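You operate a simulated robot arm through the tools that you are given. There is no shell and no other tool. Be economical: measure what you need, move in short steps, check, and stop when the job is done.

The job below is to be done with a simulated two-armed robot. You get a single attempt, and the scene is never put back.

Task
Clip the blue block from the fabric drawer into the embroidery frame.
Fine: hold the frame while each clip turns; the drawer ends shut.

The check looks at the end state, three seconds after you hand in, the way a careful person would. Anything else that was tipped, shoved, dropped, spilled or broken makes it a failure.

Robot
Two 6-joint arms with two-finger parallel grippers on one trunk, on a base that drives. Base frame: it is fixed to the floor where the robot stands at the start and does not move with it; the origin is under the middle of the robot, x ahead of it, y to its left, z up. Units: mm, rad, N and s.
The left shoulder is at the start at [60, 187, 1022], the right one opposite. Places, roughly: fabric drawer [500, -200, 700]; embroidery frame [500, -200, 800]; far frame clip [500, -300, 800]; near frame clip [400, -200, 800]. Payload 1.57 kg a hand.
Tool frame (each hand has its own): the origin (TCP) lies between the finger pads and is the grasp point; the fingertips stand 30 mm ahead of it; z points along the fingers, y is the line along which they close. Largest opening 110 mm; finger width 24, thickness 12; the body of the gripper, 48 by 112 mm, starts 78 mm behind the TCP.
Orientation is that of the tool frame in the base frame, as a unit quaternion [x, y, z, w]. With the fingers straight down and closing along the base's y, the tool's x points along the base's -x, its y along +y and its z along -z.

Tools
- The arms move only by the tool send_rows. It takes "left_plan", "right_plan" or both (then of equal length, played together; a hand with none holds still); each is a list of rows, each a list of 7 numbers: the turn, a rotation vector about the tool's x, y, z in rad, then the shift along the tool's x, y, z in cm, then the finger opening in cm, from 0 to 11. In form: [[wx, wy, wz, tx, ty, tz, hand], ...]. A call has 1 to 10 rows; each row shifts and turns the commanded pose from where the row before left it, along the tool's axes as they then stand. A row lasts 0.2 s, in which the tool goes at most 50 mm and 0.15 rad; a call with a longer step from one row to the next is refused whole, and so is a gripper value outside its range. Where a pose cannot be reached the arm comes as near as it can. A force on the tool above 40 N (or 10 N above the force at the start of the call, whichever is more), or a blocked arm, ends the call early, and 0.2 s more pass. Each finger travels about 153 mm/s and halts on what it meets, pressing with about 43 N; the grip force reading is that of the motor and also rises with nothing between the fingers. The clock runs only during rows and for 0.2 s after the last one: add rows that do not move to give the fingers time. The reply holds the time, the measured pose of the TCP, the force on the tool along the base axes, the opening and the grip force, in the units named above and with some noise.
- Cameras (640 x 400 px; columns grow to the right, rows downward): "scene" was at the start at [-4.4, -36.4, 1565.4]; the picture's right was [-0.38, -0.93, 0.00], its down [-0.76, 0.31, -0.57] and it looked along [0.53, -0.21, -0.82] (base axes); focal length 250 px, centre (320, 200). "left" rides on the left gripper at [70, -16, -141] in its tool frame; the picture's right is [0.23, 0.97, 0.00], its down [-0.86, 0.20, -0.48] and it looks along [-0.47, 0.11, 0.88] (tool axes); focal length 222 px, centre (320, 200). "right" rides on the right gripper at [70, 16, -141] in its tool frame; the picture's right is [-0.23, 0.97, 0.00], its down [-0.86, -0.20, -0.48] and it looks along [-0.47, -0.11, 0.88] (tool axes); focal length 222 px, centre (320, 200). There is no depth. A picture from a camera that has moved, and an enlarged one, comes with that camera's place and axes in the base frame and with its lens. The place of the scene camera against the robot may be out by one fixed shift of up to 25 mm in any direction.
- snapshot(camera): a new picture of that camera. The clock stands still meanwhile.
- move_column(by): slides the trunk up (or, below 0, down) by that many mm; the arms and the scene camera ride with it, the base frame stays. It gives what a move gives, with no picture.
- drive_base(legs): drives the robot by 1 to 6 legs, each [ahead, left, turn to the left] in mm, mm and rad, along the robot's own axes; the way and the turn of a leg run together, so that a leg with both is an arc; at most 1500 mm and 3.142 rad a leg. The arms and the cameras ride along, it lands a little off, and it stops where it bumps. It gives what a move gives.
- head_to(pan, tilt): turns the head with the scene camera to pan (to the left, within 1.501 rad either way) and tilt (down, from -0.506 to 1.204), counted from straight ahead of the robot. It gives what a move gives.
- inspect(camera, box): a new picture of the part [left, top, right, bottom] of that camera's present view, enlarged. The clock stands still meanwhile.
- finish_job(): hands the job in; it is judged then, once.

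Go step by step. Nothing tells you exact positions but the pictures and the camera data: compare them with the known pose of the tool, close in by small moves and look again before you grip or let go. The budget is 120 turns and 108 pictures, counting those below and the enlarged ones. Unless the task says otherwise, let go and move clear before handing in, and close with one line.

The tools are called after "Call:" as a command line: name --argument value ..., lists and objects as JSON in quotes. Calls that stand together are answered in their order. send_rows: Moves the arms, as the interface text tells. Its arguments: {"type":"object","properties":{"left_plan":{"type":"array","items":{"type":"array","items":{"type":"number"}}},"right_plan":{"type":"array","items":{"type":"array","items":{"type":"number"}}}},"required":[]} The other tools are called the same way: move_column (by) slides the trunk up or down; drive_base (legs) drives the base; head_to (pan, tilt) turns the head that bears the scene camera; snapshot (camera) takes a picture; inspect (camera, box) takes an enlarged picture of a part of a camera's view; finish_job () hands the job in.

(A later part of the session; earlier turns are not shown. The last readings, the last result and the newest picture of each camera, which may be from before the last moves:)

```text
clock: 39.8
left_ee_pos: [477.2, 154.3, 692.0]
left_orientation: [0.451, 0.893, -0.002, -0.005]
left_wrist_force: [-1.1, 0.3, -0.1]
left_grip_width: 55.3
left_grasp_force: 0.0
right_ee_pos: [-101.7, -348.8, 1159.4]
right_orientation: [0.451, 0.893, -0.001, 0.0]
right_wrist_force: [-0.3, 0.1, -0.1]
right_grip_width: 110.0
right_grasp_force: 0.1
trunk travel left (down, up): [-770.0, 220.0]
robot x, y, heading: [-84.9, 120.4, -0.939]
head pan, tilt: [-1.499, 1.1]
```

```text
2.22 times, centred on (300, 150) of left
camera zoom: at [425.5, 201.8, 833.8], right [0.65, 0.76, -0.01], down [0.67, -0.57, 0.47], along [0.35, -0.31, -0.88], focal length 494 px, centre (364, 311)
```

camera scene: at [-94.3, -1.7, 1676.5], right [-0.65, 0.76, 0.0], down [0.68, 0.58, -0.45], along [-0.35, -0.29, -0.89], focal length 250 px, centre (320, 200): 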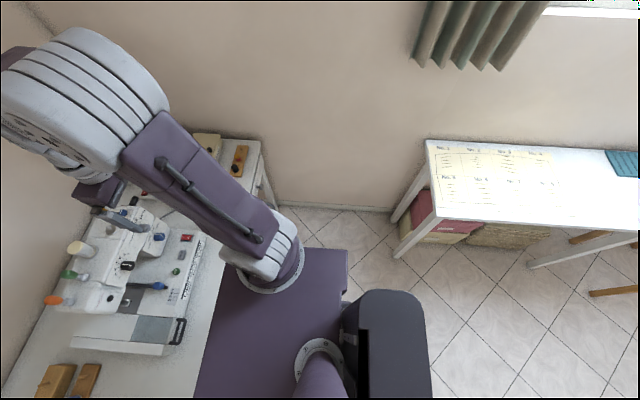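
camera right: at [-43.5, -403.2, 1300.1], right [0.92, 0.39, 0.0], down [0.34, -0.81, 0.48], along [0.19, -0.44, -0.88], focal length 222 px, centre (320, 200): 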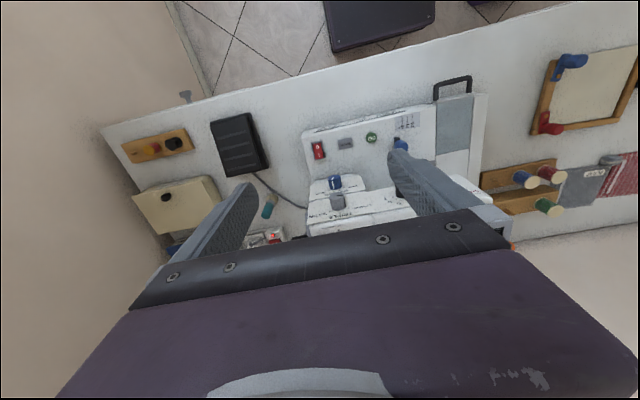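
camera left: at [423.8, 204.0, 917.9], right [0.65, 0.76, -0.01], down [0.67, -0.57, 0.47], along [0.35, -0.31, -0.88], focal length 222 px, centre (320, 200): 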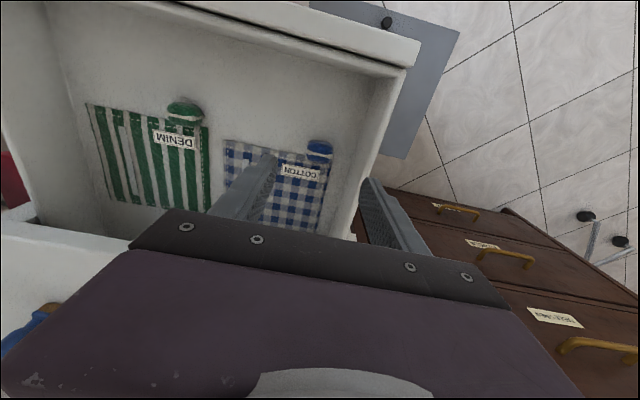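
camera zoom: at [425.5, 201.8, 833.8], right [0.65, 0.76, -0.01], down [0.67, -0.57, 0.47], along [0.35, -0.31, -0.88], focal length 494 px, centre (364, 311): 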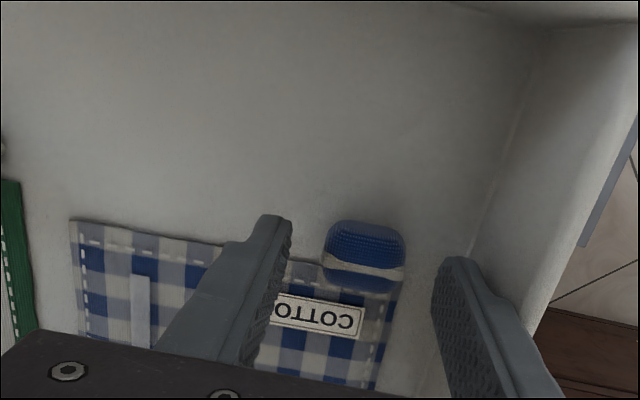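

Call:
send_rows --left_plan '[[0, 0, 0, -0.1, 0, 1.5, 5.5], [0, 0, 0, 0, 0, 1.3, 5.5], [0, 0, 0, 0, 0, 0, 5.5]]'

Call:
inspect --camera "left" --box '[180, 60, 420, 240]'

```text
clock: 40.6
left_ee_pos: [478.4, 151.0, 668.9]
left_orientation: [0.451, 0.893, -0.001, 0.0]
left_wrist_force: [-0.5, -0.6, 38.2]
left_grip_width: 54.5
left_grasp_force: 0.0
right_ee_pos: [-106.4, -350.7, 1159.5]
right_orientation: [0.451, 0.892, 0.001, 0.001]
right_wrist_force: [1.0, -1.2, 1.7]
right_grip_width: 110.3
right_grasp_force: 0.0
trunk travel left (down, up): [-770.0, 220.0]
robot x, y, heading: [-88.5, 120.3, -0.933]
head pan, tilt: [-1.499, 1.1]
```

```text
2.22 times, centred on (300, 150) of left
camera zoom: at [425.1, 200.2, 809.6], right [0.65, 0.76, 0.0], down [0.67, -0.57, 0.48], along [0.36, -0.31, -0.88], focal length 494 px, centre (364, 311)
```

zoom: 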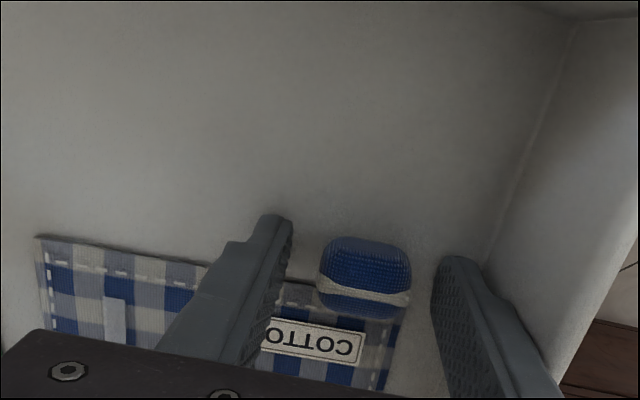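

Call:
send_rows --left_plan '[[0, 0, 0, 0.1, 0.1, -0.3, 5.5], [0, 0, 0, 0, 0, 0, 4], [0, 0, 0, 0, 0, 0, 1.5], [0, 0, 0, 0, 0, 0, 1], [0, 0, 0, 0, 0, 0, 1]]'

Call:
inspect --camera "left" --box '[180, 60, 420, 240]'

```text
clock: 41.8
left_ee_pos: [478.2, 153.1, 669.4]
left_orientation: [0.451, 0.892, -0.002, -0.003]
left_wrist_force: [11.2, 10.2, 23.8]
left_grip_width: 31.0
left_grasp_force: 39.9
right_ee_pos: [-104.0, -348.4, 1159.0]
right_orientation: [0.451, 0.892, -0.001, 0.001]
right_wrist_force: [1.1, -0.6, -0.3]
right_grip_width: 109.9
right_grasp_force: 0.0
trunk travel left (down, up): [-770.0, 220.0]
robot x, y, heading: [-87.9, 117.1, -0.935]
head pan, tilt: [-1.499, 1.1]
```

```text
2.22 times, centred on (300, 150) of left
camera zoom: at [425.9, 202.5, 810.0], right [0.65, 0.76, -0.01], down [0.67, -0.57, 0.47], along [0.36, -0.31, -0.88], focal length 494 px, centre (364, 311)
```

zoom: 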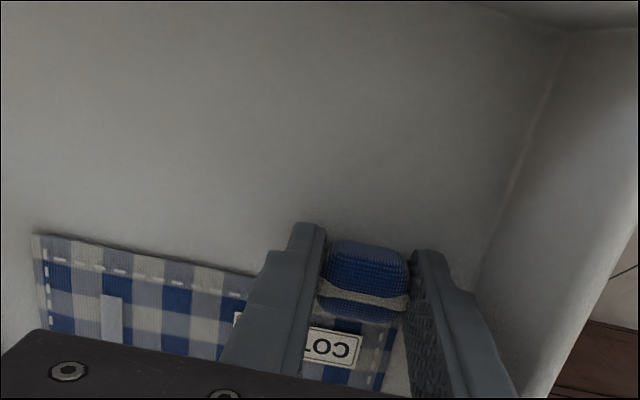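

Tab gripped at 31 mm. I lift a bit and check.

Call:
send_rows --left_plan '[[0, 0, 0, 0, 0, -1, 1], [0, 0, 0, 0, 0, -2, 1], [0, 0, 0, 0, 0, -2, 1], [0, 0, 0, 0, 0, -2, 1], [0, 0, 0, 0, 0, 0, 1]]'

Call:
snapshot --camera "left"

```text
clock: 43.0
left_ee_pos: [478.1, 154.8, 736.6]
left_orientation: [0.451, 0.892, -0.003, -0.005]
left_wrist_force: [0.3, 0.8, -1.3]
left_grip_width: 30.6
left_grasp_force: 39.9
right_ee_pos: [-100.9, -349.5, 1159.3]
right_orientation: [0.451, 0.893, -0.001, 0.0]
right_wrist_force: [0.5, 0.6, -0.3]
right_grip_width: 109.9
right_grasp_force: 0.0
trunk travel left (down, up): [-770.0, 220.0]
robot x, y, heading: [-84.4, 117.9, -0.936]
head pan, tilt: [-1.499, 1.1]
```

```text
70 pictures are left
camera left: at [427.0, 201.9, 879.0], right [0.65, 0.76, -0.01], down [0.67, -0.57, 0.47], along [0.35, -0.31, -0.88], focal length 222 px, centre (320, 200)
```

left: 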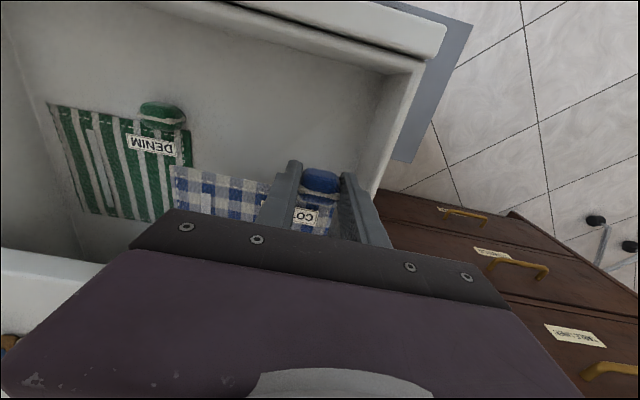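

The block is lifted rigidly. I draw it back clear of the table lip, then raise it.

Call:
send_rows --left_plan '[[0, 0, 0, 2, 0, 0, 1], [0, 0, 0, 2, 0, 0, 1], [0, 0, 0, 2.5, 0, 0, 1], [0, 0, 0, 1, 0, -2.5, 1], [0, 0, 0, 0, 0, -4, 1], [0, 0, 0, 0, 0, -4, 1], [0, 0, 0, 0, 0, -4, 1], [0, 0, 0, 0, 0, -4, 1], [0, 0, 0, 0, 0, 0, 1]]'

Call:
snapshot --camera "left"

```text
clock: 45.0
left_ee_pos: [436.0, 213.7, 923.3]
left_orientation: [0.451, 0.893, -0.003, -0.006]
left_wrist_force: [-0.3, 0.1, -0.9]
left_grip_width: 30.8
left_grasp_force: 39.7
right_ee_pos: [-100.6, -349.4, 1158.8]
right_orientation: [0.451, 0.892, 0.001, 0.0]
right_wrist_force: [0.6, 0.5, 0.2]
right_grip_width: 110.0
right_grasp_force: 0.1
trunk travel left (down, up): [-770.0, 220.0]
robot x, y, heading: [-86.6, 120.8, -0.939]
head pan, tilt: [-1.499, 1.1]
```

```text
69 pictures are left
camera left: at [384.7, 263.0, 1064.8], right [0.65, 0.76, -0.01], down [0.67, -0.57, 0.47], along [0.35, -0.31, -0.88], focal length 222 px, centre (320, 200)
```

left: 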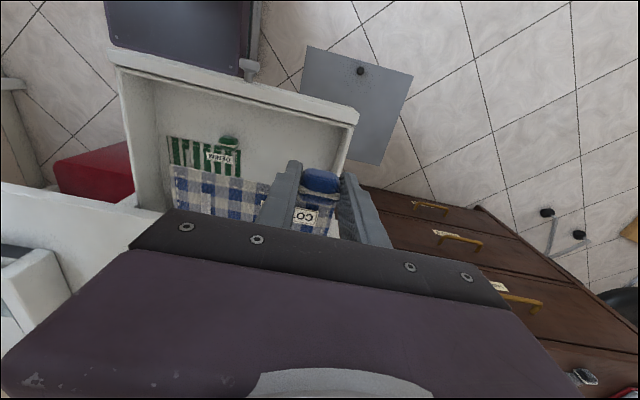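

Block is in hand. Now I look at the frame with the scene camera to fix the target.

Call:
head_to --pan 0.35 --tilt 0.85

Call:
snapshot --camera "scene"

```text
clock: 46.9
left_ee_pos: [436.8, 213.9, 923.8]
left_orientation: [0.451, 0.893, -0.002, -0.005]
left_wrist_force: [0.0, 0.5, -1.1]
left_grip_width: 30.5
left_grasp_force: 39.9
right_ee_pos: [-101.4, -349.6, 1159.0]
right_orientation: [0.45, 0.893, 0.0, 0.0]
right_wrist_force: [-0.5, 0.5, -0.4]
right_grip_width: 110.1
right_grasp_force: 0.0
trunk travel left (down, up): [-770.0, 220.0]
robot x, y, heading: [-85.7, 120.5, -0.93]
head pan, tilt: [0.351, 0.85]
```

```text
68 pictures are left
camera scene: at [-68.3, 114.7, 1694.2], right [-0.55, -0.83, 0.0], down [-0.63, 0.42, -0.66], along [0.55, -0.37, -0.75], focal length 250 px, centre (320, 200)
```

scene: 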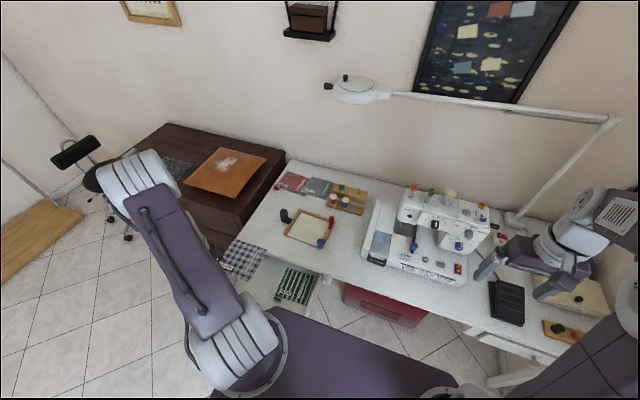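

Call:
inspect --camera "scene" --box '[210, 160, 370, 260]'

```text
4.00 times, centred on (290, 210) of scene
camera zoom: at [-68.3, 114.7, 1694.2], right [-0.55, -0.83, 0.0], down [-0.63, 0.42, -0.66], along [0.55, -0.37, -0.75], focal length 998 px, centre (440, 160)
```

zoom: 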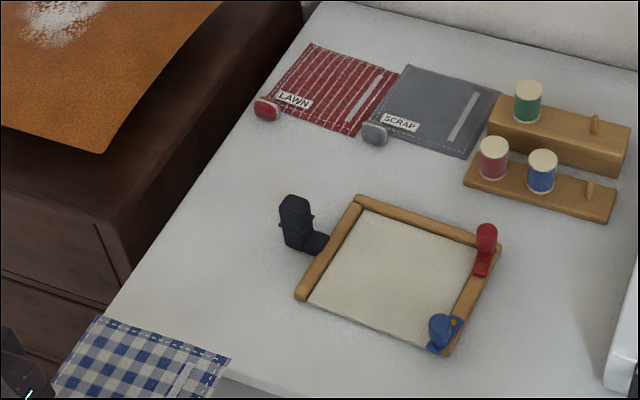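

The frame is about 175 × 150 mm outside, open to the front. I drive forward 200 mm and bring the right wrist camera over the frame for a close look.

Call:
drive_base --legs '[[200, 0, 0]]'

Call:
send_rows --right_plan '[[0, 0, 0, 0, 4.5, 0.5, 6], [0, 0, 0, 0, 4.5, 0.5, 6], [0, 0, 0, 0, 4.5, 0.5, 6], [0, 0, 0, 0, 4.5, 0.5, 6], [0, 0, 0, 0, 4.5, 0.5, 6], [0, 0, 0, 0, 4.5, 0.5, 6], [0, 0, 0, 0, 4.5, 0.5, 6], [0, 0, 0, 0, 4.5, 0.5, 6], [0, 0, 0, 0, 4.5, 0.5, 6], [0, 0, 0, 0, 4.5, 0.5, 6]]'

Call:
snapshot --camera "right"

```text
clock: 48.5
left_ee_pos: [553.0, 57.0, 922.8]
left_orientation: [0.45, 0.893, -0.003, -0.004]
left_wrist_force: [-0.4, -0.6, -1.6]
left_grip_width: 30.7
left_grasp_force: 39.5
right_ee_pos: [15.8, -507.8, 1160.3]
right_orientation: [0.45, 0.893, -0.001, 0.001]
right_wrist_force: [-0.6, 0.8, 0.0]
right_grip_width: 109.9
right_grasp_force: 0.1
trunk travel left (down, up): [-770.0, 220.0]
robot x, y, heading: [32.3, -36.5, -0.931]
head pan, tilt: [0.351, 0.85]
```

```text
clock: 50.7
left_ee_pos: [555.0, 56.4, 923.4]
left_orientation: [0.451, 0.893, -0.003, -0.006]
left_wrist_force: [0.2, -0.5, -0.5]
left_grip_width: 30.4
left_grasp_force: 39.7
right_ee_pos: [379.9, -239.8, 1109.1]
right_orientation: [0.451, 0.892, -0.001, 0.0]
right_wrist_force: [-0.2, -0.2, -0.5]
right_grip_width: 60.1
right_grasp_force: 0.1
trunk travel left (down, up): [-770.0, 220.0]
robot x, y, heading: [33.1, -40.3, -0.936]
head pan, tilt: [0.351, 0.85]
```

```text
66 pictures are left
camera right: at [351.4, -174.4, 1249.9], right [0.92, 0.4, 0.0], down [0.35, -0.81, 0.48], along [0.19, -0.44, -0.88], focal length 222 px, centre (320, 200)
```

right: 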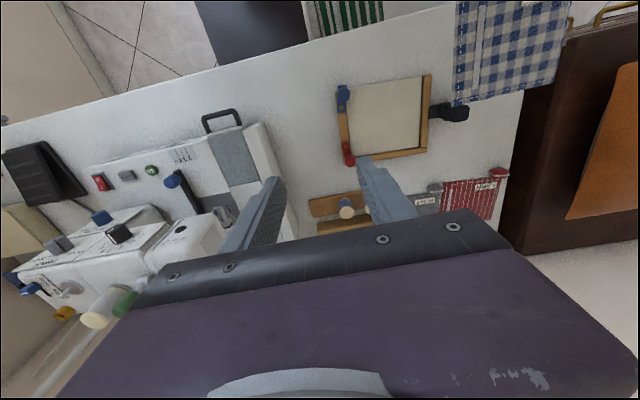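

Call:
send_rows --right_plan '[[0, 0, 0, 1.5, 1.2, 4, 6], [0, 0, 0, 1.5, 1.2, 4, 6], [0, 0, 0, 1.5, 1.2, 4, 6], [0, 0, 0, 1.5, 1.2, 4, 6], [0, 0, 0, 0, 0, 0, 6]]'

Call:
inspect --camera "right" --box '[260, 0, 520, 200]'

```text
clock: 51.9
left_ee_pos: [554.2, 54.5, 924.2]
left_orientation: [0.45, 0.893, -0.003, -0.006]
left_wrist_force: [0.6, 0.1, -0.6]
left_grip_width: 30.5
left_grasp_force: 39.9
right_ee_pos: [382.4, -163.3, 949.6]
right_orientation: [0.45, 0.893, 0.0, -0.001]
right_wrist_force: [0.8, 0.5, 0.8]
right_grip_width: 60.1
right_grasp_force: 0.0
trunk travel left (down, up): [-770.0, 220.0]
robot x, y, heading: [31.3, -40.5, -0.93]
head pan, tilt: [0.351, 0.85]
```

```text
2.00 times, centred on (390, 100) of right
camera zoom: at [353.8, -98.1, 1090.6], right [0.92, 0.4, 0.0], down [0.35, -0.81, 0.48], along [0.19, -0.44, -0.88], focal length 444 px, centre (180, 400)
```

zoom: 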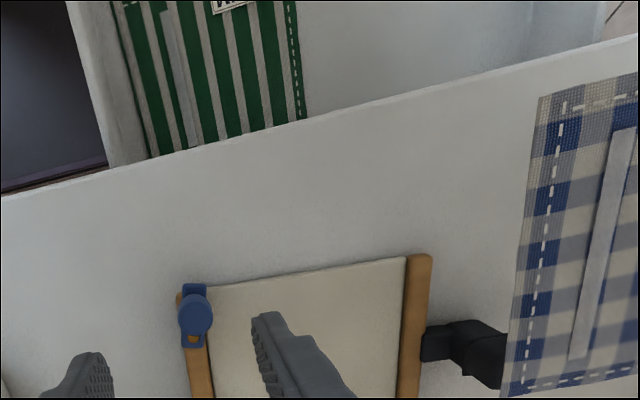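

Call:
send_rows --right_plan '[[0, 0, 0, 1, -3.5, 2, 2], [0, 0, 0, 1.2, -3.5, 3, 1], [0, 0, 0, 0, 0, 4, 1], [0, 0, 0, 0, 0, 3, 1], [0, 0, 0, 0, 0, 1, 1], [0, 0, 0, 0, 0, 1, 1], [0, 0, 0, 0, 0, 0, 1]]'

Call:
snapshot --camera "right"

```text
clock: 53.5
left_ee_pos: [552.9, 56.4, 923.2]
left_orientation: [0.451, 0.892, -0.002, -0.005]
left_wrist_force: [0.6, 0.6, -0.7]
left_grip_width: 30.7
left_grasp_force: 39.8
right_ee_pos: [312.4, -187.9, 808.1]
right_orientation: [0.45, 0.893, -0.001, 0.001]
right_wrist_force: [-0.3, 0.3, 0.5]
right_grip_width: 9.9
right_grasp_force: 0.0
trunk travel left (down, up): [-770.0, 220.0]
robot x, y, heading: [29.8, -41.2, -0.938]
head pan, tilt: [0.351, 0.85]
```

```text
64 pictures are left
camera right: at [283.6, -123.6, 949.1], right [0.92, 0.4, 0.0], down [0.35, -0.81, 0.48], along [0.19, -0.44, -0.88], focal length 222 px, centre (320, 200)
```

right: 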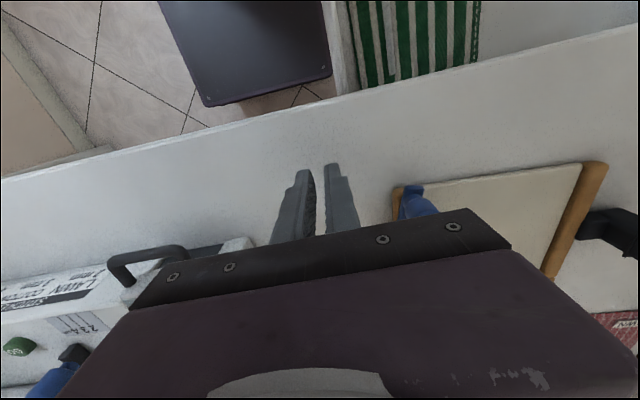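

Call:
send_rows --right_plan '[[0, 0, 0, 0, 0, 1, 1], [0, 0, 0, 0, 0, 0.6, 1], [0, 0, 0, 0, 0, 0.5, 1], [0, 0, 0, 0, 0, 0.5, 1], [0, 0, 0, 0, 0, 0.5, 1], [0, 0, 0, 0, 0, 0.5, 1], [0, 0, 0, 0, 0, 0.5, 1], [0, 0, 0, 0, 0, 0.5, 1], [0, 0, 0, 0, 0, 0.5, 1], [0, 0, 0, 0, 0, 0.5, 1]]'

```text
clock: 54.8
left_ee_pos: [552.7, 56.9, 924.1]
left_orientation: [0.45, 0.893, -0.003, -0.004]
left_wrist_force: [-0.4, 0.4, -0.2]
left_grip_width: 30.6
left_grasp_force: 39.8
right_ee_pos: [313.7, -188.4, 779.9]
right_orientation: [0.45, 0.893, 0.001, 0.002]
right_wrist_force: [-9.6, 2.6, 30.3]
right_grip_width: 11.3
right_grasp_force: 0.8
trunk travel left (down, up): [-770.0, 220.0]
robot x, y, heading: [30.2, -42.6, -0.933]
head pan, tilt: [0.351, 0.85]
stopped in row 6 (right hand): the force on the tool passed its limit (the readings are from after the stop); the commanded pose is now the measured one
```

Table top is at z ≈ 750. I lift the right hand and get a full close view of the frame to measure its yaw.

Call:
send_rows --right_plan '[[0, 0, 0, 0, 0, -4, 2], [0, 0, 0, 0, 0, -4, 4], [0, 0, 0, -2, 2, -3, 6], [0, 0, 0, -3, 2.5, -2.5, 6], [0, 0, 0, -3, 2.5, -2.5, 6], [0, 0, 0, -3, 2.5, -2.5, 6], [0, 0, 0, 0, 0, 0, 6]]'

Call:
inspect --camera "right" --box '[240, 0, 560, 200]'

```text
clock: 56.4
left_ee_pos: [553.3, 56.6, 924.2]
left_orientation: [0.45, 0.893, -0.003, -0.004]
left_wrist_force: [0.4, 0.0, 0.0]
left_grip_width: 30.9
left_grasp_force: 40.1
right_ee_pos: [454.8, -220.8, 963.6]
right_orientation: [0.45, 0.893, -0.001, 0.0]
right_wrist_force: [0.3, -0.5, 1.1]
right_grip_width: 59.9
right_grasp_force: 0.0
trunk travel left (down, up): [-770.0, 220.0]
robot x, y, heading: [29.4, -40.4, -0.934]
head pan, tilt: [0.351, 0.85]
```

```text
2.00 times, centred on (400, 100) of right
camera zoom: at [426.0, -155.4, 1104.4], right [0.92, 0.4, 0.0], down [0.35, -0.81, 0.48], along [0.19, -0.44, -0.88], focal length 444 px, centre (160, 400)
```

zoom: 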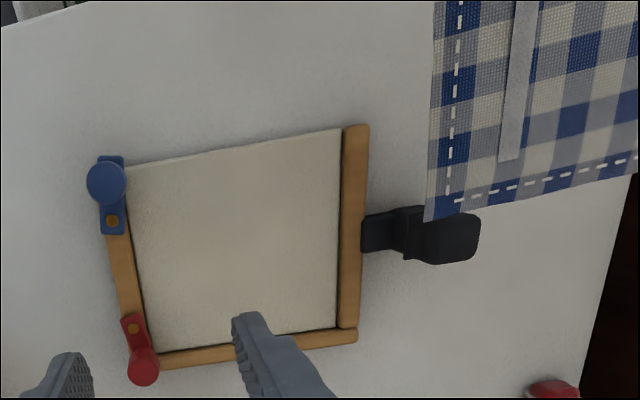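

Call:
send_rows --right_plan '[[0, 0, 0, 0, -4, -1, 6], [0, 0, 0, 0, -4, -1, 6], [0, 0, 0, 0.5, -3.5, -1, 6], [0, 0, 0, 0, 0, 0, 6]]'

Call:
send_rows --left_plan '[[0, 0, 0.075, 0, 0, 0, 1], [0, 0, 0, -2, -2.5, 0, 1], [0, 0, 0, -2, -2.5, 0.5, 1], [0, 0, 0, -2, -2.5, 1.5, 1], [0, 0, 0, -2, -2.5, 2, 1], [0, 0, 0, -1.95, -2.4, 2, 1], [0, 0, 0, 0, 0, 0, 1]]'

Call:
snapshot --camera "right"

Call:
snapshot --camera "left"

```text
clock: 57.4
left_ee_pos: [553.8, 56.8, 923.4]
left_orientation: [0.451, 0.893, -0.004, -0.005]
left_wrist_force: [-0.7, 0.4, -0.3]
left_grip_width: 30.9
left_grasp_force: 39.8
right_ee_pos: [360.0, -284.9, 992.9]
right_orientation: [0.45, 0.893, 0.0, 0.001]
right_wrist_force: [-0.4, 0.4, 0.3]
right_grip_width: 59.8
right_grasp_force: 0.1
trunk travel left (down, up): [-770.0, 220.0]
robot x, y, heading: [31.7, -38.7, -0.93]
head pan, tilt: [0.351, 0.85]
```

```text
clock: 59.0
left_ee_pos: [501.2, -94.9, 864.1]
left_orientation: [0.483, 0.876, -0.003, -0.005]
left_wrist_force: [1.0, -0.7, -1.1]
left_grip_width: 30.5
left_grasp_force: 40.0
right_ee_pos: [360.1, -284.4, 993.1]
right_orientation: [0.451, 0.893, 0.001, 0.001]
right_wrist_force: [-0.5, 0.3, -0.2]
right_grip_width: 59.8
right_grasp_force: 0.2
trunk travel left (down, up): [-770.0, 220.0]
robot x, y, heading: [30.1, -40.6, -0.934]
head pan, tilt: [0.351, 0.85]
```

```text
62 pictures are left
camera right: at [331.5, -219.4, 1133.7], right [0.92, 0.4, 0.0], down [0.35, -0.81, 0.48], along [0.19, -0.44, -0.88], focal length 222 px, centre (320, 200)
```

right: 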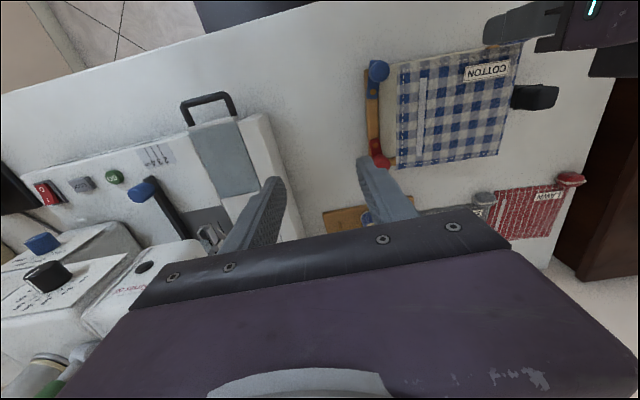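

```text
61 pictures are left
camera left: at [452.8, -42.1, 1005.2], right [0.7, 0.71, -0.01], down [0.63, -0.62, 0.47], along [0.33, -0.34, -0.88], focal length 222 px, centre (320, 200)
```

left: 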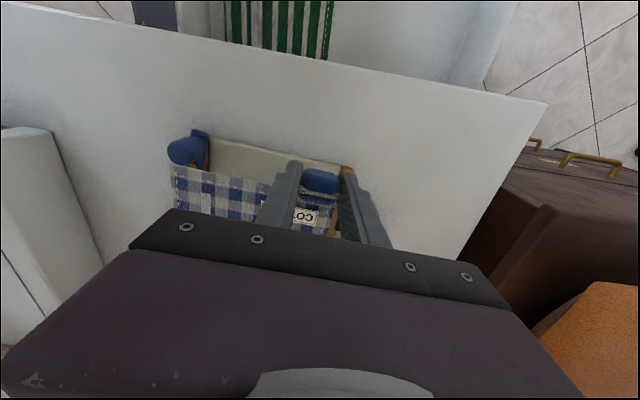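

Block hovers over the frame, nearly aligned. I lower halfway and compare.

Call:
send_rows --left_plan '[[0, 0, 0, 0, 0, 2, 1], [0, 0, 0, 0, 0, 2, 1], [0, 0, 0, 0, 0, 1.5, 1], [0, 0, 0, 0, 0, 0, 1]]'

Call:
inspect --camera "right" --box '[320, 20, 560, 200]'

Call:
inspect --camera "left" --box '[140, 100, 400, 260]'

Call:
inspect --camera "scene" --box '[210, 200, 400, 330]'

```text
clock: 60.0
left_ee_pos: [500.7, -94.0, 820.0]
left_orientation: [0.482, 0.876, -0.003, -0.006]
left_wrist_force: [3.8, -1.1, 9.0]
left_grip_width: 32.8
left_grasp_force: 40.9
left hand out of reach, approached as far as the arm can: row 3
right_ee_pos: [360.6, -285.3, 993.5]
right_orientation: [0.45, 0.893, 0.002, 0.001]
right_wrist_force: [-0.3, 0.3, -0.9]
right_grip_width: 60.0
right_grasp_force: 0.0
trunk travel left (down, up): [-770.0, 220.0]
robot x, y, heading: [31.9, -40.3, -0.935]
head pan, tilt: [0.351, 0.85]
```

```text
2.22 times, centred on (440, 110) of right
camera zoom: at [331.3, -219.8, 1133.7], right [0.92, 0.4, 0.0], down [0.35, -0.81, 0.48], along [0.19, -0.44, -0.88], focal length 494 px, centre (53, 400)
```

zoom: 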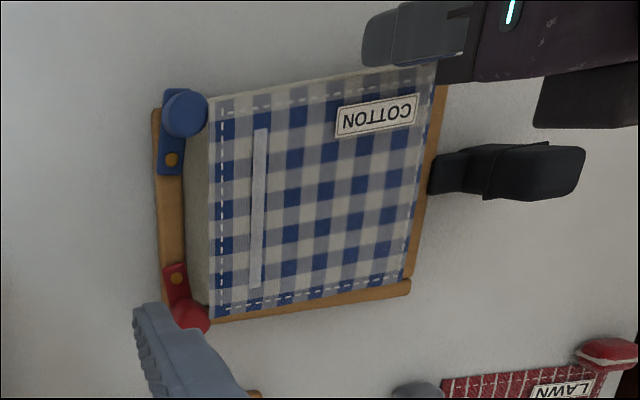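

```text
2.46 times, centred on (270, 180) of left
camera zoom: at [452.7, -42.6, 960.5], right [0.7, 0.71, -0.01], down [0.63, -0.62, 0.47], along [0.33, -0.34, -0.88], focal length 547 px, centre (443, 249)
```

zoom: 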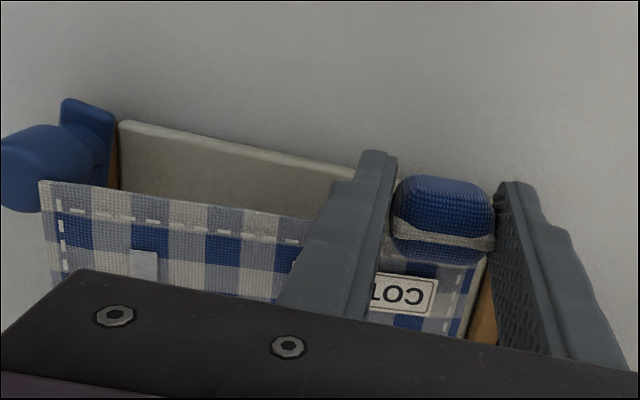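

```text
3.08 times, centred on (305, 265) of scene
camera zoom: at [49.1, -44.4, 1694.2], right [-0.55, -0.83, 0.0], down [-0.63, 0.41, -0.66], along [0.55, -0.36, -0.75], focal length 768 px, centre (366, 0)
```

zoom: 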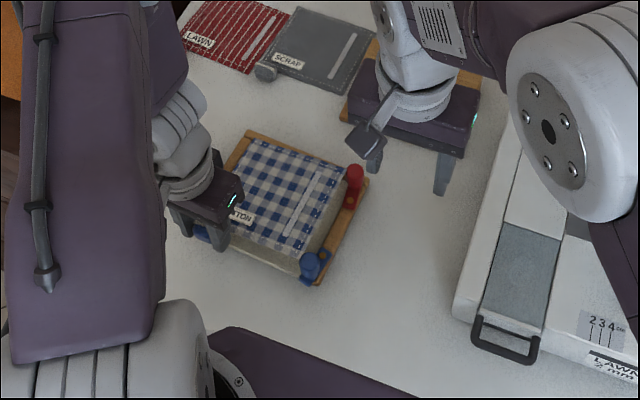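

There was light contact, likely the block's right edge on a clip knob. I raise 10 mm, shift 6 mm left, and lower again.

Call:
send_rows --left_plan '[[0, 0, 0, 0, 0, -1.2, 1], [0, 0, 0, 0, 0.6, 0, 1], [0, 0, 0, 0, 0, 1.0, 1], [0, 0, 0, 0, 0, 0.8, 1], [0, 0, 0, 0, 0, 0, 1]]'

Call:
inspect --camera "left" --box '[140, 100, 400, 260]'

Call:
inspect --camera "right" --box '[320, 20, 560, 200]'

```text
clock: 61.2
left_ee_pos: [506.2, -90.2, 813.2]
left_orientation: [0.483, 0.875, -0.002, -0.006]
left_wrist_force: [-1.0, 0.5, -0.8]
left_grip_width: 30.8
left_grasp_force: 40.0
right_ee_pos: [359.9, -284.6, 993.5]
right_orientation: [0.45, 0.893, 0.001, 0.002]
right_wrist_force: [0.1, 0.1, 0.4]
right_grip_width: 59.8
right_grasp_force: 0.1
trunk travel left (down, up): [-770.0, 220.0]
robot x, y, heading: [30.7, -37.3, -0.932]
head pan, tilt: [0.351, 0.85]
```

```text
2.46 times, centred on (270, 180) of left
camera zoom: at [457.0, -39.6, 954.8], right [0.7, 0.71, -0.01], down [0.63, -0.62, 0.47], along [0.33, -0.34, -0.88], focal length 547 px, centre (443, 249)
```

zoom: 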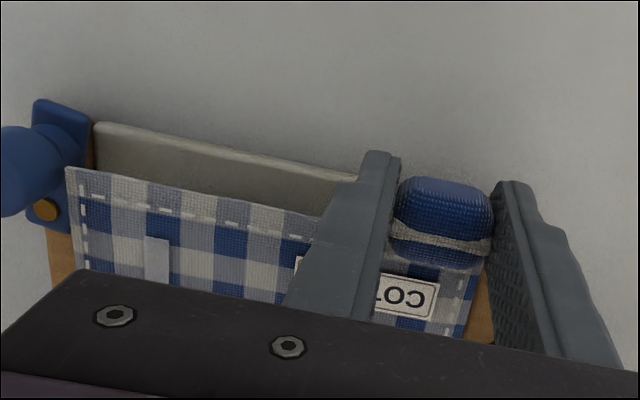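

```text
2.22 times, centred on (440, 110) of right
camera zoom: at [330.9, -220.1, 1133.8], right [0.92, 0.4, 0.0], down [0.35, -0.81, 0.48], along [0.19, -0.44, -0.88], focal length 494 px, centre (53, 400)
```

zoom: 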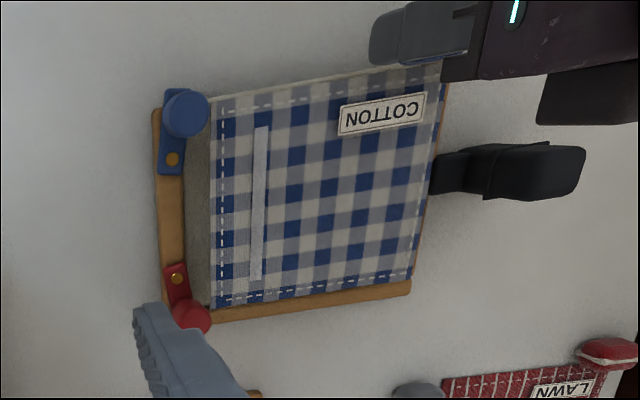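

Call:
send_rows --left_plan '[[0, 0, 0, 0, 0, 0.8, 1], [0, 0, 0, 0, 0, 0.7, 1], [0, 0, 0, 0, 0, 0, 1]]'

Call:
inspect --camera "right" --box '[320, 20, 560, 200]'

```text
clock: 62.0
left_ee_pos: [505.3, -92.7, 803.6]
left_orientation: [0.483, 0.876, -0.003, -0.006]
left_wrist_force: [0.0, -0.7, -1.0]
left_grip_width: 30.5
left_grasp_force: 39.9
left hand out of reach, approached as far as the arm can: row 2
right_ee_pos: [360.4, -284.4, 993.1]
right_orientation: [0.45, 0.893, 0.001, 0.002]
right_wrist_force: [1.2, -0.5, 0.3]
right_grip_width: 60.0
right_grasp_force: 0.1
trunk travel left (down, up): [-770.0, 220.0]
robot x, y, heading: [29.4, -39.8, -0.937]
head pan, tilt: [0.351, 0.85]
```

```text
2.22 times, centred on (440, 110) of right
camera zoom: at [331.7, -220.0, 1133.6], right [0.92, 0.4, 0.0], down [0.35, -0.81, 0.48], along [0.19, -0.44, -0.88], focal length 494 px, centre (53, 400)
```

zoom: 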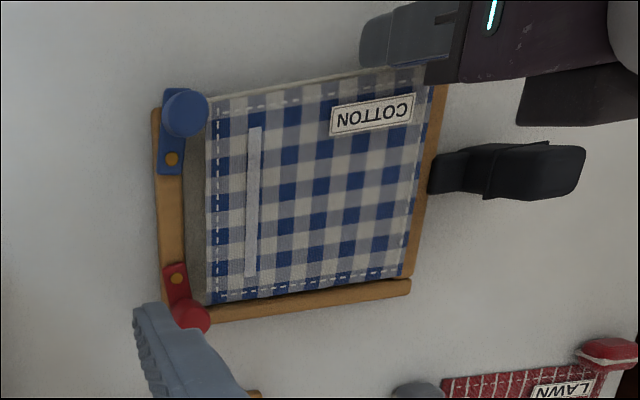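

The arm is near its lower reach limit; I raise the hand 80 mm and lower the trunk 80 mm to regain reach.

Call:
send_rows --left_plan '[[0, 0, 0, 0, 0, -2, 1], [0, 0, 0, 0, 0, -3, 1], [0, 0, 0, 0, 0, -3, 1], [0, 0, 0, 0, 0, 0, 1]]'

Call:
move_column --by -80

Call:
inspect --camera "left" --box '[140, 100, 400, 260]'

Call:
snapshot --camera "right"

```text
clock: 63.0
left_ee_pos: [505.4, -91.0, 883.0]
left_orientation: [0.483, 0.875, -0.003, -0.005]
left_wrist_force: [0.0, -0.3, -1.1]
left_grip_width: 30.5
left_grasp_force: 39.5
right_ee_pos: [361.7, -285.3, 993.0]
right_orientation: [0.451, 0.893, 0.0, 0.0]
right_wrist_force: [0.1, -0.3, 0.8]
right_grip_width: 60.0
right_grasp_force: 0.1
trunk travel left (down, up): [-770.0, 220.0]
robot x, y, heading: [29.2, -40.5, -0.929]
head pan, tilt: [0.351, 0.85]
```

```text
clock: 64.2
left_ee_pos: [506.9, -90.2, 802.6]
left_orientation: [0.483, 0.875, -0.003, -0.005]
left_wrist_force: [-0.6, 0.2, 0.0]
left_grip_width: 31.0
left_grasp_force: 39.8
right_ee_pos: [360.0, -284.9, 914.0]
right_orientation: [0.45, 0.893, 0.001, 0.001]
right_wrist_force: [-0.7, -0.8, -1.3]
right_grip_width: 59.9
right_grasp_force: 0.1
trunk travel left (down, up): [-690.0, 300.0]
robot x, y, heading: [32.2, -43.3, -0.938]
head pan, tilt: [0.351, 0.85]
```

```text
2.46 times, centred on (270, 180) of left
camera zoom: at [458.2, -39.1, 943.7], right [0.7, 0.71, -0.01], down [0.63, -0.62, 0.47], along [0.33, -0.34, -0.88], focal length 547 px, centre (443, 249)
```

zoom: 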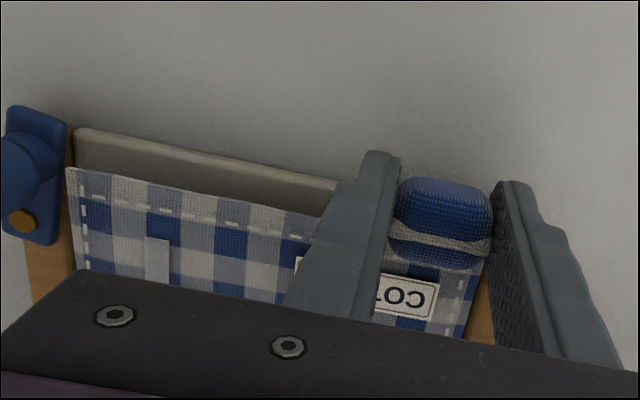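

```text
53 pictures are left
camera right: at [331.5, -220.0, 1053.7], right [0.92, 0.4, 0.0], down [0.35, -0.81, 0.48], along [0.19, -0.44, -0.88], focal length 222 px, centre (320, 200)
```

right: 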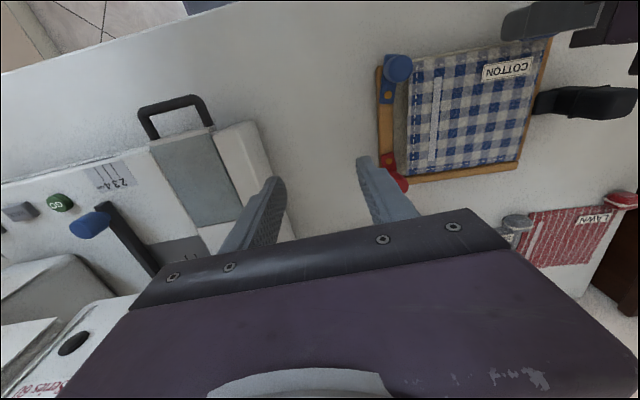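

Call:
send_rows --left_plan '[[0, 0, 0, 0, -0.5, 0, 1], [0, 0, 0, 0, 0, 0.4, 1], [0, 0, 0, 0, 0, 0.4, 1], [0, 0, 0, 0, 0, 0, 1]]'

Call:
inspect --camera "right" --box '[350, 20, 590, 200]'

```text
clock: 65.2
left_ee_pos: [500.7, -92.9, 794.5]
left_orientation: [0.484, 0.875, -0.004, -0.005]
left_wrist_force: [0.6, 0.0, -0.6]
left_grip_width: 30.8
left_grasp_force: 40.1
right_ee_pos: [360.4, -285.1, 912.1]
right_orientation: [0.45, 0.893, 0.0, 0.001]
right_wrist_force: [-0.5, -0.7, 0.1]
right_grip_width: 59.9
right_grasp_force: 0.1
trunk travel left (down, up): [-690.0, 300.0]
robot x, y, heading: [32.4, -40.7, -0.937]
head pan, tilt: [0.351, 0.85]
```

```text
2.22 times, centred on (470, 110) of right
camera zoom: at [331.6, -220.0, 1053.6], right [0.92, 0.4, 0.0], down [0.35, -0.81, 0.48], along [0.19, -0.44, -0.88], focal length 494 px, centre (-13, 400)
```

zoom: 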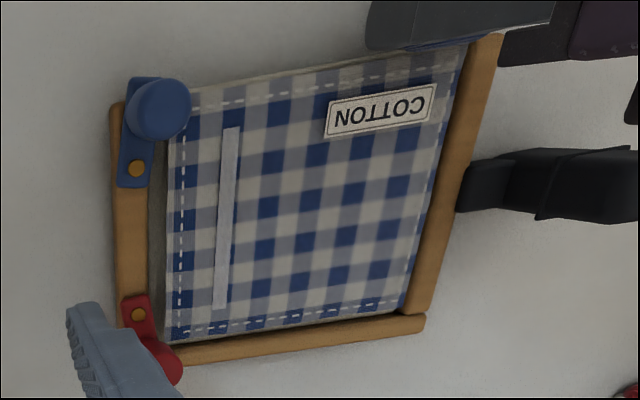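

Block sits between the bars now. I lower gently to contact.

Call:
send_rows --left_plan '[[0, 0, 0, 0, -0.1, 0.3, 1], [0, 0, 0, 0, 0, 0.3, 1], [0, 0, 0, 0, 0, 0, 1]]'

```text
clock: 66.0
left_ee_pos: [500.3, -93.3, 788.7]
left_orientation: [0.484, 0.875, -0.002, -0.005]
left_wrist_force: [0.1, 1.0, -0.8]
left_grip_width: 30.3
left_grasp_force: 40.0
right_ee_pos: [360.1, -284.4, 912.3]
right_orientation: [0.451, 0.893, 0.0, 0.001]
right_wrist_force: [0.6, -0.4, 0.2]
right_grip_width: 60.0
right_grasp_force: 0.2
trunk travel left (down, up): [-690.0, 300.0]
robot x, y, heading: [31.1, -42.7, -0.936]
head pan, tilt: [0.351, 0.85]
```

Call:
send_rows --left_plan '[[0, 0, 0, 0, 0, 0.2, 1], [0, 0, 0, 0, 0, 0.2, 1], [0, 0, 0, 0, 0, 0, 1]]'

Call:
inspect --camera "left" --box '[120, 100, 400, 260]'

```text
clock: 66.8
left_ee_pos: [501.0, -95.0, 784.9]
left_orientation: [0.484, 0.875, -0.001, -0.004]
left_wrist_force: [0.9, 0.3, 1.4]
left_grip_width: 30.7
left_grasp_force: 39.4
right_ee_pos: [360.9, -284.6, 912.9]
right_orientation: [0.45, 0.893, 0.001, 0.002]
right_wrist_force: [0.5, 0.2, -0.7]
right_grip_width: 59.8
right_grasp_force: 0.0
trunk travel left (down, up): [-690.0, 300.0]
robot x, y, heading: [29.7, -38.7, -0.936]
head pan, tilt: [0.351, 0.85]
```

```text
2.29 times, centred on (260, 180) of left
camera zoom: at [452.8, -42.4, 925.9], right [0.7, 0.71, -0.01], down [0.63, -0.62, 0.47], along [0.33, -0.34, -0.88], focal length 508 px, centre (457, 246)
```

zoom: 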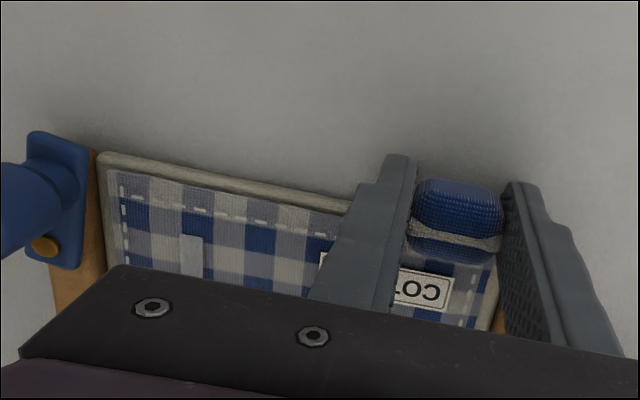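

Call:
send_rows --left_plan '[[0, 0, 0, 0, 0, 0.1, 1], [0, 0, 0, 0, 0, 0, 3.6], [0, 0, 0, 0, 0, 0, 3.6], [0, 0, 0, 0, 0, -1, 3.7], [0, 0, 0, 0, 0, -3, 5], [0, 0, 0, 0, 0, -4, 6], [0, 0, 0, 0, 0, -4, 6], [0, 0, 0, 0, 0, 0, 6]]'

Call:
inspect --camera "right" --box '[350, 20, 590, 200]'

```text
clock: 68.6
left_ee_pos: [502.7, -95.1, 903.7]
left_orientation: [0.484, 0.875, -0.003, -0.006]
left_wrist_force: [0.2, 0.6, 0.7]
left_grip_width: 59.7
left_grasp_force: 0.1
right_ee_pos: [360.5, -285.3, 912.8]
right_orientation: [0.45, 0.893, 0.001, 0.001]
right_wrist_force: [0.0, 0.1, 0.3]
right_grip_width: 60.1
right_grasp_force: 0.1
trunk travel left (down, up): [-690.0, 300.0]
robot x, y, heading: [32.0, -36.4, -0.936]
head pan, tilt: [0.351, 0.85]
```

```text
2.22 times, centred on (470, 110) of right
camera zoom: at [332.0, -220.2, 1053.4], right [0.92, 0.4, 0.0], down [0.35, -0.81, 0.48], along [0.19, -0.44, -0.88], focal length 494 px, centre (-13, 400)
```

zoom: 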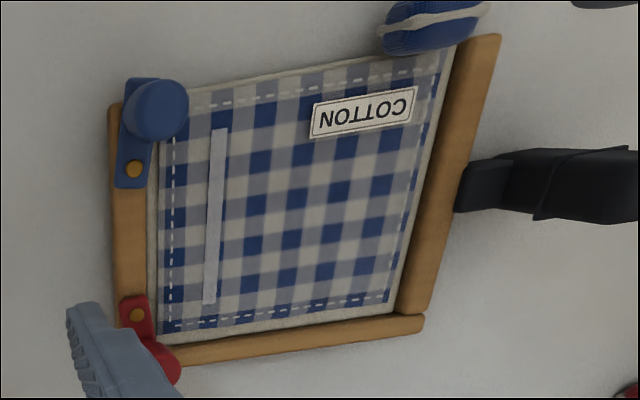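

The block lies neatly in the frame. Now I turn the base left a little so that the right arm reaches the clips and the left one the black handle.

Call:
drive_base --legs '[[0, 0, 0.35]]'

Call:
head_to --pan 0.1 --tilt 0.95

Call:
snapshot --camera "scene"

Call:
snapshot --camera "left"

```text
clock: 70.0
left_ee_pos: [491.6, 69.8, 903.2]
left_orientation: [0.324, 0.946, -0.005, -0.004]
left_wrist_force: [-0.6, -0.1, 0.4]
left_grip_width: 59.9
left_grasp_force: 0.1
right_ee_pos: [424.8, -157.3, 913.2]
right_orientation: [0.289, 0.957, 0.001, 0.001]
right_wrist_force: [-0.1, 0.5, -0.2]
right_grip_width: 60.0
right_grasp_force: 0.1
trunk travel left (down, up): [-690.0, 300.0]
robot x, y, heading: [31.2, -38.5, -0.585]
head pan, tilt: [0.351, 0.85]
```

```text
clock: 70.8
left_ee_pos: [492.2, 70.5, 902.5]
left_orientation: [0.324, 0.946, -0.005, -0.005]
left_wrist_force: [1.0, -0.5, 0.3]
left_grip_width: 60.4
left_grasp_force: 0.0
right_ee_pos: [423.7, -157.1, 912.9]
right_orientation: [0.288, 0.958, 0.001, 0.001]
right_wrist_force: [0.8, -0.1, -0.2]
right_grip_width: 60.0
right_grasp_force: 0.1
trunk travel left (down, up): [-690.0, 300.0]
robot x, y, heading: [29.2, -41.0, -0.58]
head pan, tilt: [0.099, 0.949]
```

```text
49 pictures are left
camera scene: at [34.2, -50.6, 1606.7], right [-0.47, -0.88, 0.0], down [-0.72, 0.38, -0.58], along [0.52, -0.27, -0.81], focal length 250 px, centre (320, 200)
```

scene: 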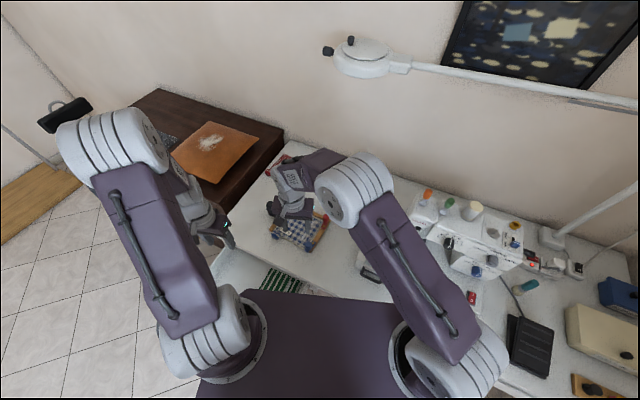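

```text
48 pictures are left
camera left: at [429.8, 102.6, 1044.2], right [0.42, 0.91, -0.01], down [0.8, -0.36, 0.47], along [0.43, -0.2, -0.88], focal length 222 px, centre (320, 200)
```

left: 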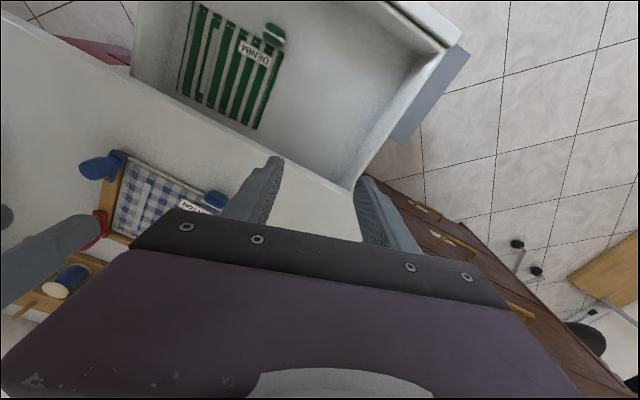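

Call:
send_rows --left_plan '[[0, 0, 0, -3.3, -0.95, -0.6, 7], [0, 0, 0, -3.3, -0.95, -0.6, 7], [0, 0, 0, -3.3, -0.95, -0.6, 7], [0, 0, 0, -3.3, -0.95, -0.6, 7], [0, 0, 0, -3.2, -0.95, -0.6, 7], [0, 0, 0.12, 0, 0, 0, 7], [0, 0, 0.12, 0, 0, 0, 7], [0, 0, 0.11, 0, 0, 0, 7], [0, 0, 0, 0, 0, 0, 7]]'

Call:
snapshot --camera "left"

```text
clock: 72.8
left_ee_pos: [592.4, -67.1, 933.9]
left_orientation: [0.484, 0.875, -0.004, -0.003]
left_wrist_force: [-0.1, 0.0, -0.2]
left_grip_width: 70.1
left_grasp_force: 0.0
right_ee_pos: [425.2, -158.2, 913.9]
right_orientation: [0.287, 0.958, 0.001, 0.001]
right_wrist_force: [0.6, 0.3, -0.4]
right_grip_width: 60.1
right_grasp_force: 0.1
trunk travel left (down, up): [-690.0, 300.0]
robot x, y, heading: [29.6, -39.2, -0.586]
head pan, tilt: [0.099, 0.949]
```

```text
47 pictures are left
camera left: at [545.0, -14.8, 1073.8], right [0.7, 0.71, -0.01], down [0.63, -0.62, 0.47], along [0.33, -0.34, -0.88], focal length 222 px, centre (320, 200)
```

left: 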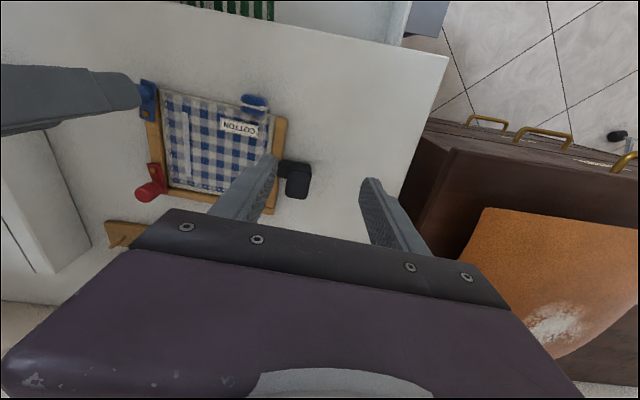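

Call:
send_rows --left_plan '[[0, 0, 0, -2.7, -0.7, 2.5, 6], [0, 0, 0, -2.7, -0.8, 2.5, 6], [0, 0, 0, 0, 0, 3, 6], [0, 0, 0, 0, 0, 0, 6]]'

Call:
inspect --camera "left" --box '[180, 80, 420, 240]'

```text
clock: 73.8
left_ee_pos: [608.6, -121.1, 853.8]
left_orientation: [0.484, 0.875, -0.004, -0.003]
left_wrist_force: [-0.5, -0.7, 0.4]
left_grip_width: 60.2
left_grasp_force: 0.1
right_ee_pos: [424.4, -157.6, 912.8]
right_orientation: [0.288, 0.957, 0.001, 0.002]
right_wrist_force: [-0.2, 0.0, -0.8]
right_grip_width: 60.1
right_grasp_force: 0.1
trunk travel left (down, up): [-690.0, 300.0]
robot x, y, heading: [28.0, -38.0, -0.587]
head pan, tilt: [0.099, 0.949]
```

```text
2.50 times, centred on (300, 160) of left
camera zoom: at [559.9, -69.4, 993.5], right [0.7, 0.71, -0.01], down [0.63, -0.62, 0.47], along [0.33, -0.34, -0.88], focal length 555 px, centre (370, 300)
```

zoom: 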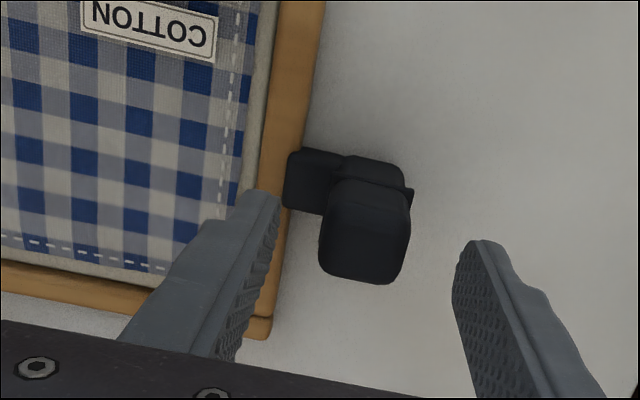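

Call:
send_rows --left_plan '[[0, 0, 0, 0, 0, 2, 5.5], [0, 0, 0, 0, 0, 2, 5.5], [0, 0, 0, 0, 0, 0, 5.5], [0, 0, 0, 0, 0, 0, 3.5], [0, 0, 0, 0, 0, 0, 2], [0, 0, 0, 0, 0, 0, 2]]'

Call:
inspect --camera "left" --box '[180, 80, 420, 240]'

```text
clock: 75.2
left_ee_pos: [609.0, -122.5, 813.0]
left_orientation: [0.483, 0.875, -0.004, -0.004]
left_wrist_force: [0.9, -0.2, 0.2]
left_grip_width: 29.6
left_grasp_force: 39.3
right_ee_pos: [423.7, -157.5, 913.6]
right_orientation: [0.288, 0.957, 0.001, 0.002]
right_wrist_force: [-0.4, -0.4, 0.6]
right_grip_width: 60.0
right_grasp_force: 0.1
trunk travel left (down, up): [-690.0, 300.0]
robot x, y, heading: [29.6, -41.8, -0.585]
head pan, tilt: [0.099, 0.949]
```

```text
2.50 times, centred on (300, 160) of left
camera zoom: at [559.9, -69.3, 953.6], right [0.7, 0.71, -0.01], down [0.63, -0.62, 0.47], along [0.33, -0.34, -0.88], focal length 555 px, centre (370, 300)
```

zoom: 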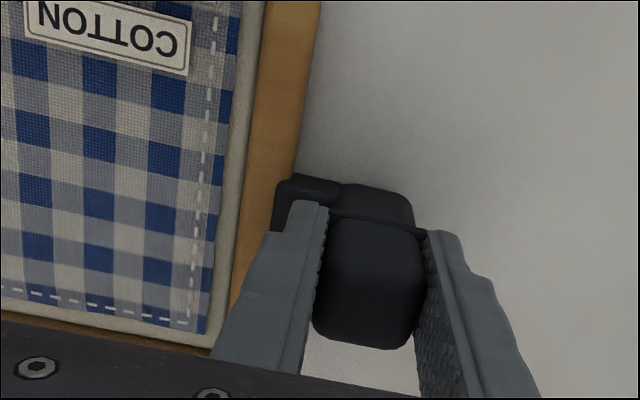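

The frame is held by its handle. Now the right hand: view of the blue clip.

Call:
snapshot --camera "right"

```text
44 pictures are left
camera right: at [374.5, -106.2, 1053.6], right [0.73, 0.69, 0.0], down [0.6, -0.64, 0.48], along [0.33, -0.35, -0.88], focal length 222 px, centre (320, 200)
```

right: 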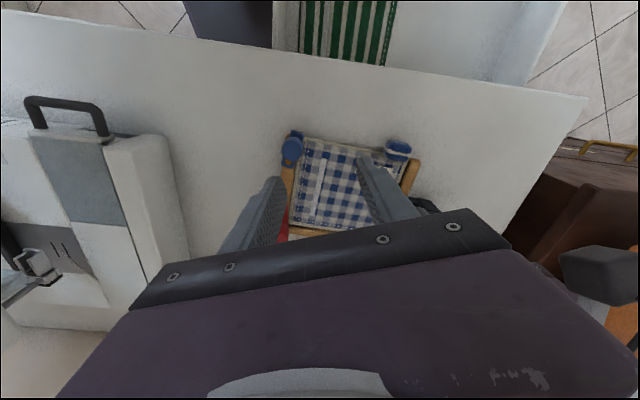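

Call:
send_rows --right_plan '[[0, 0, -0.15, 0, 0, 0, 6], [0, 0, -0.15, 0, 0, 0, 6], [0, 0, 0, 0.8, -1.4, 2, 6], [0, 0, 0, 0.85, -1.4, 2, 6], [0, 0, 0, 0, 0, 2, 6], [0, 0, 0, 0, 0, 0, 6]]'

Call:
inspect --camera "right" --box '[200, 60, 440, 240]'

```text
clock: 76.6
left_ee_pos: [607.2, -122.2, 812.7]
left_orientation: [0.484, 0.875, -0.004, -0.004]
left_wrist_force: [-0.5, -0.8, 0.2]
left_grip_width: 29.5
left_grasp_force: 39.2
right_ee_pos: [399.3, -180.0, 853.4]
right_orientation: [0.141, 0.99, 0.001, 0.001]
right_wrist_force: [0.5, 0.1, -0.2]
right_grip_width: 59.9
right_grasp_force: 0.1
trunk travel left (down, up): [-690.0, 300.0]
robot x, y, heading: [28.8, -42.4, -0.586]
head pan, tilt: [0.099, 0.949]
```

```text
2.22 times, centred on (320, 150) of right
camera zoom: at [337.1, -145.2, 993.1], right [0.49, 0.87, 0.0], down [0.76, -0.43, 0.48], along [0.42, -0.23, -0.88], focal length 494 px, centre (320, 311)
```

zoom: 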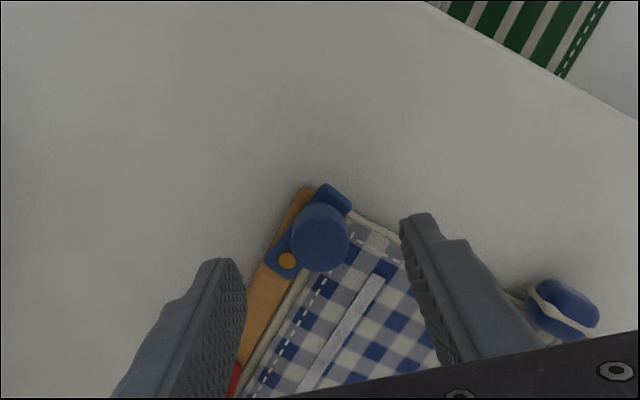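

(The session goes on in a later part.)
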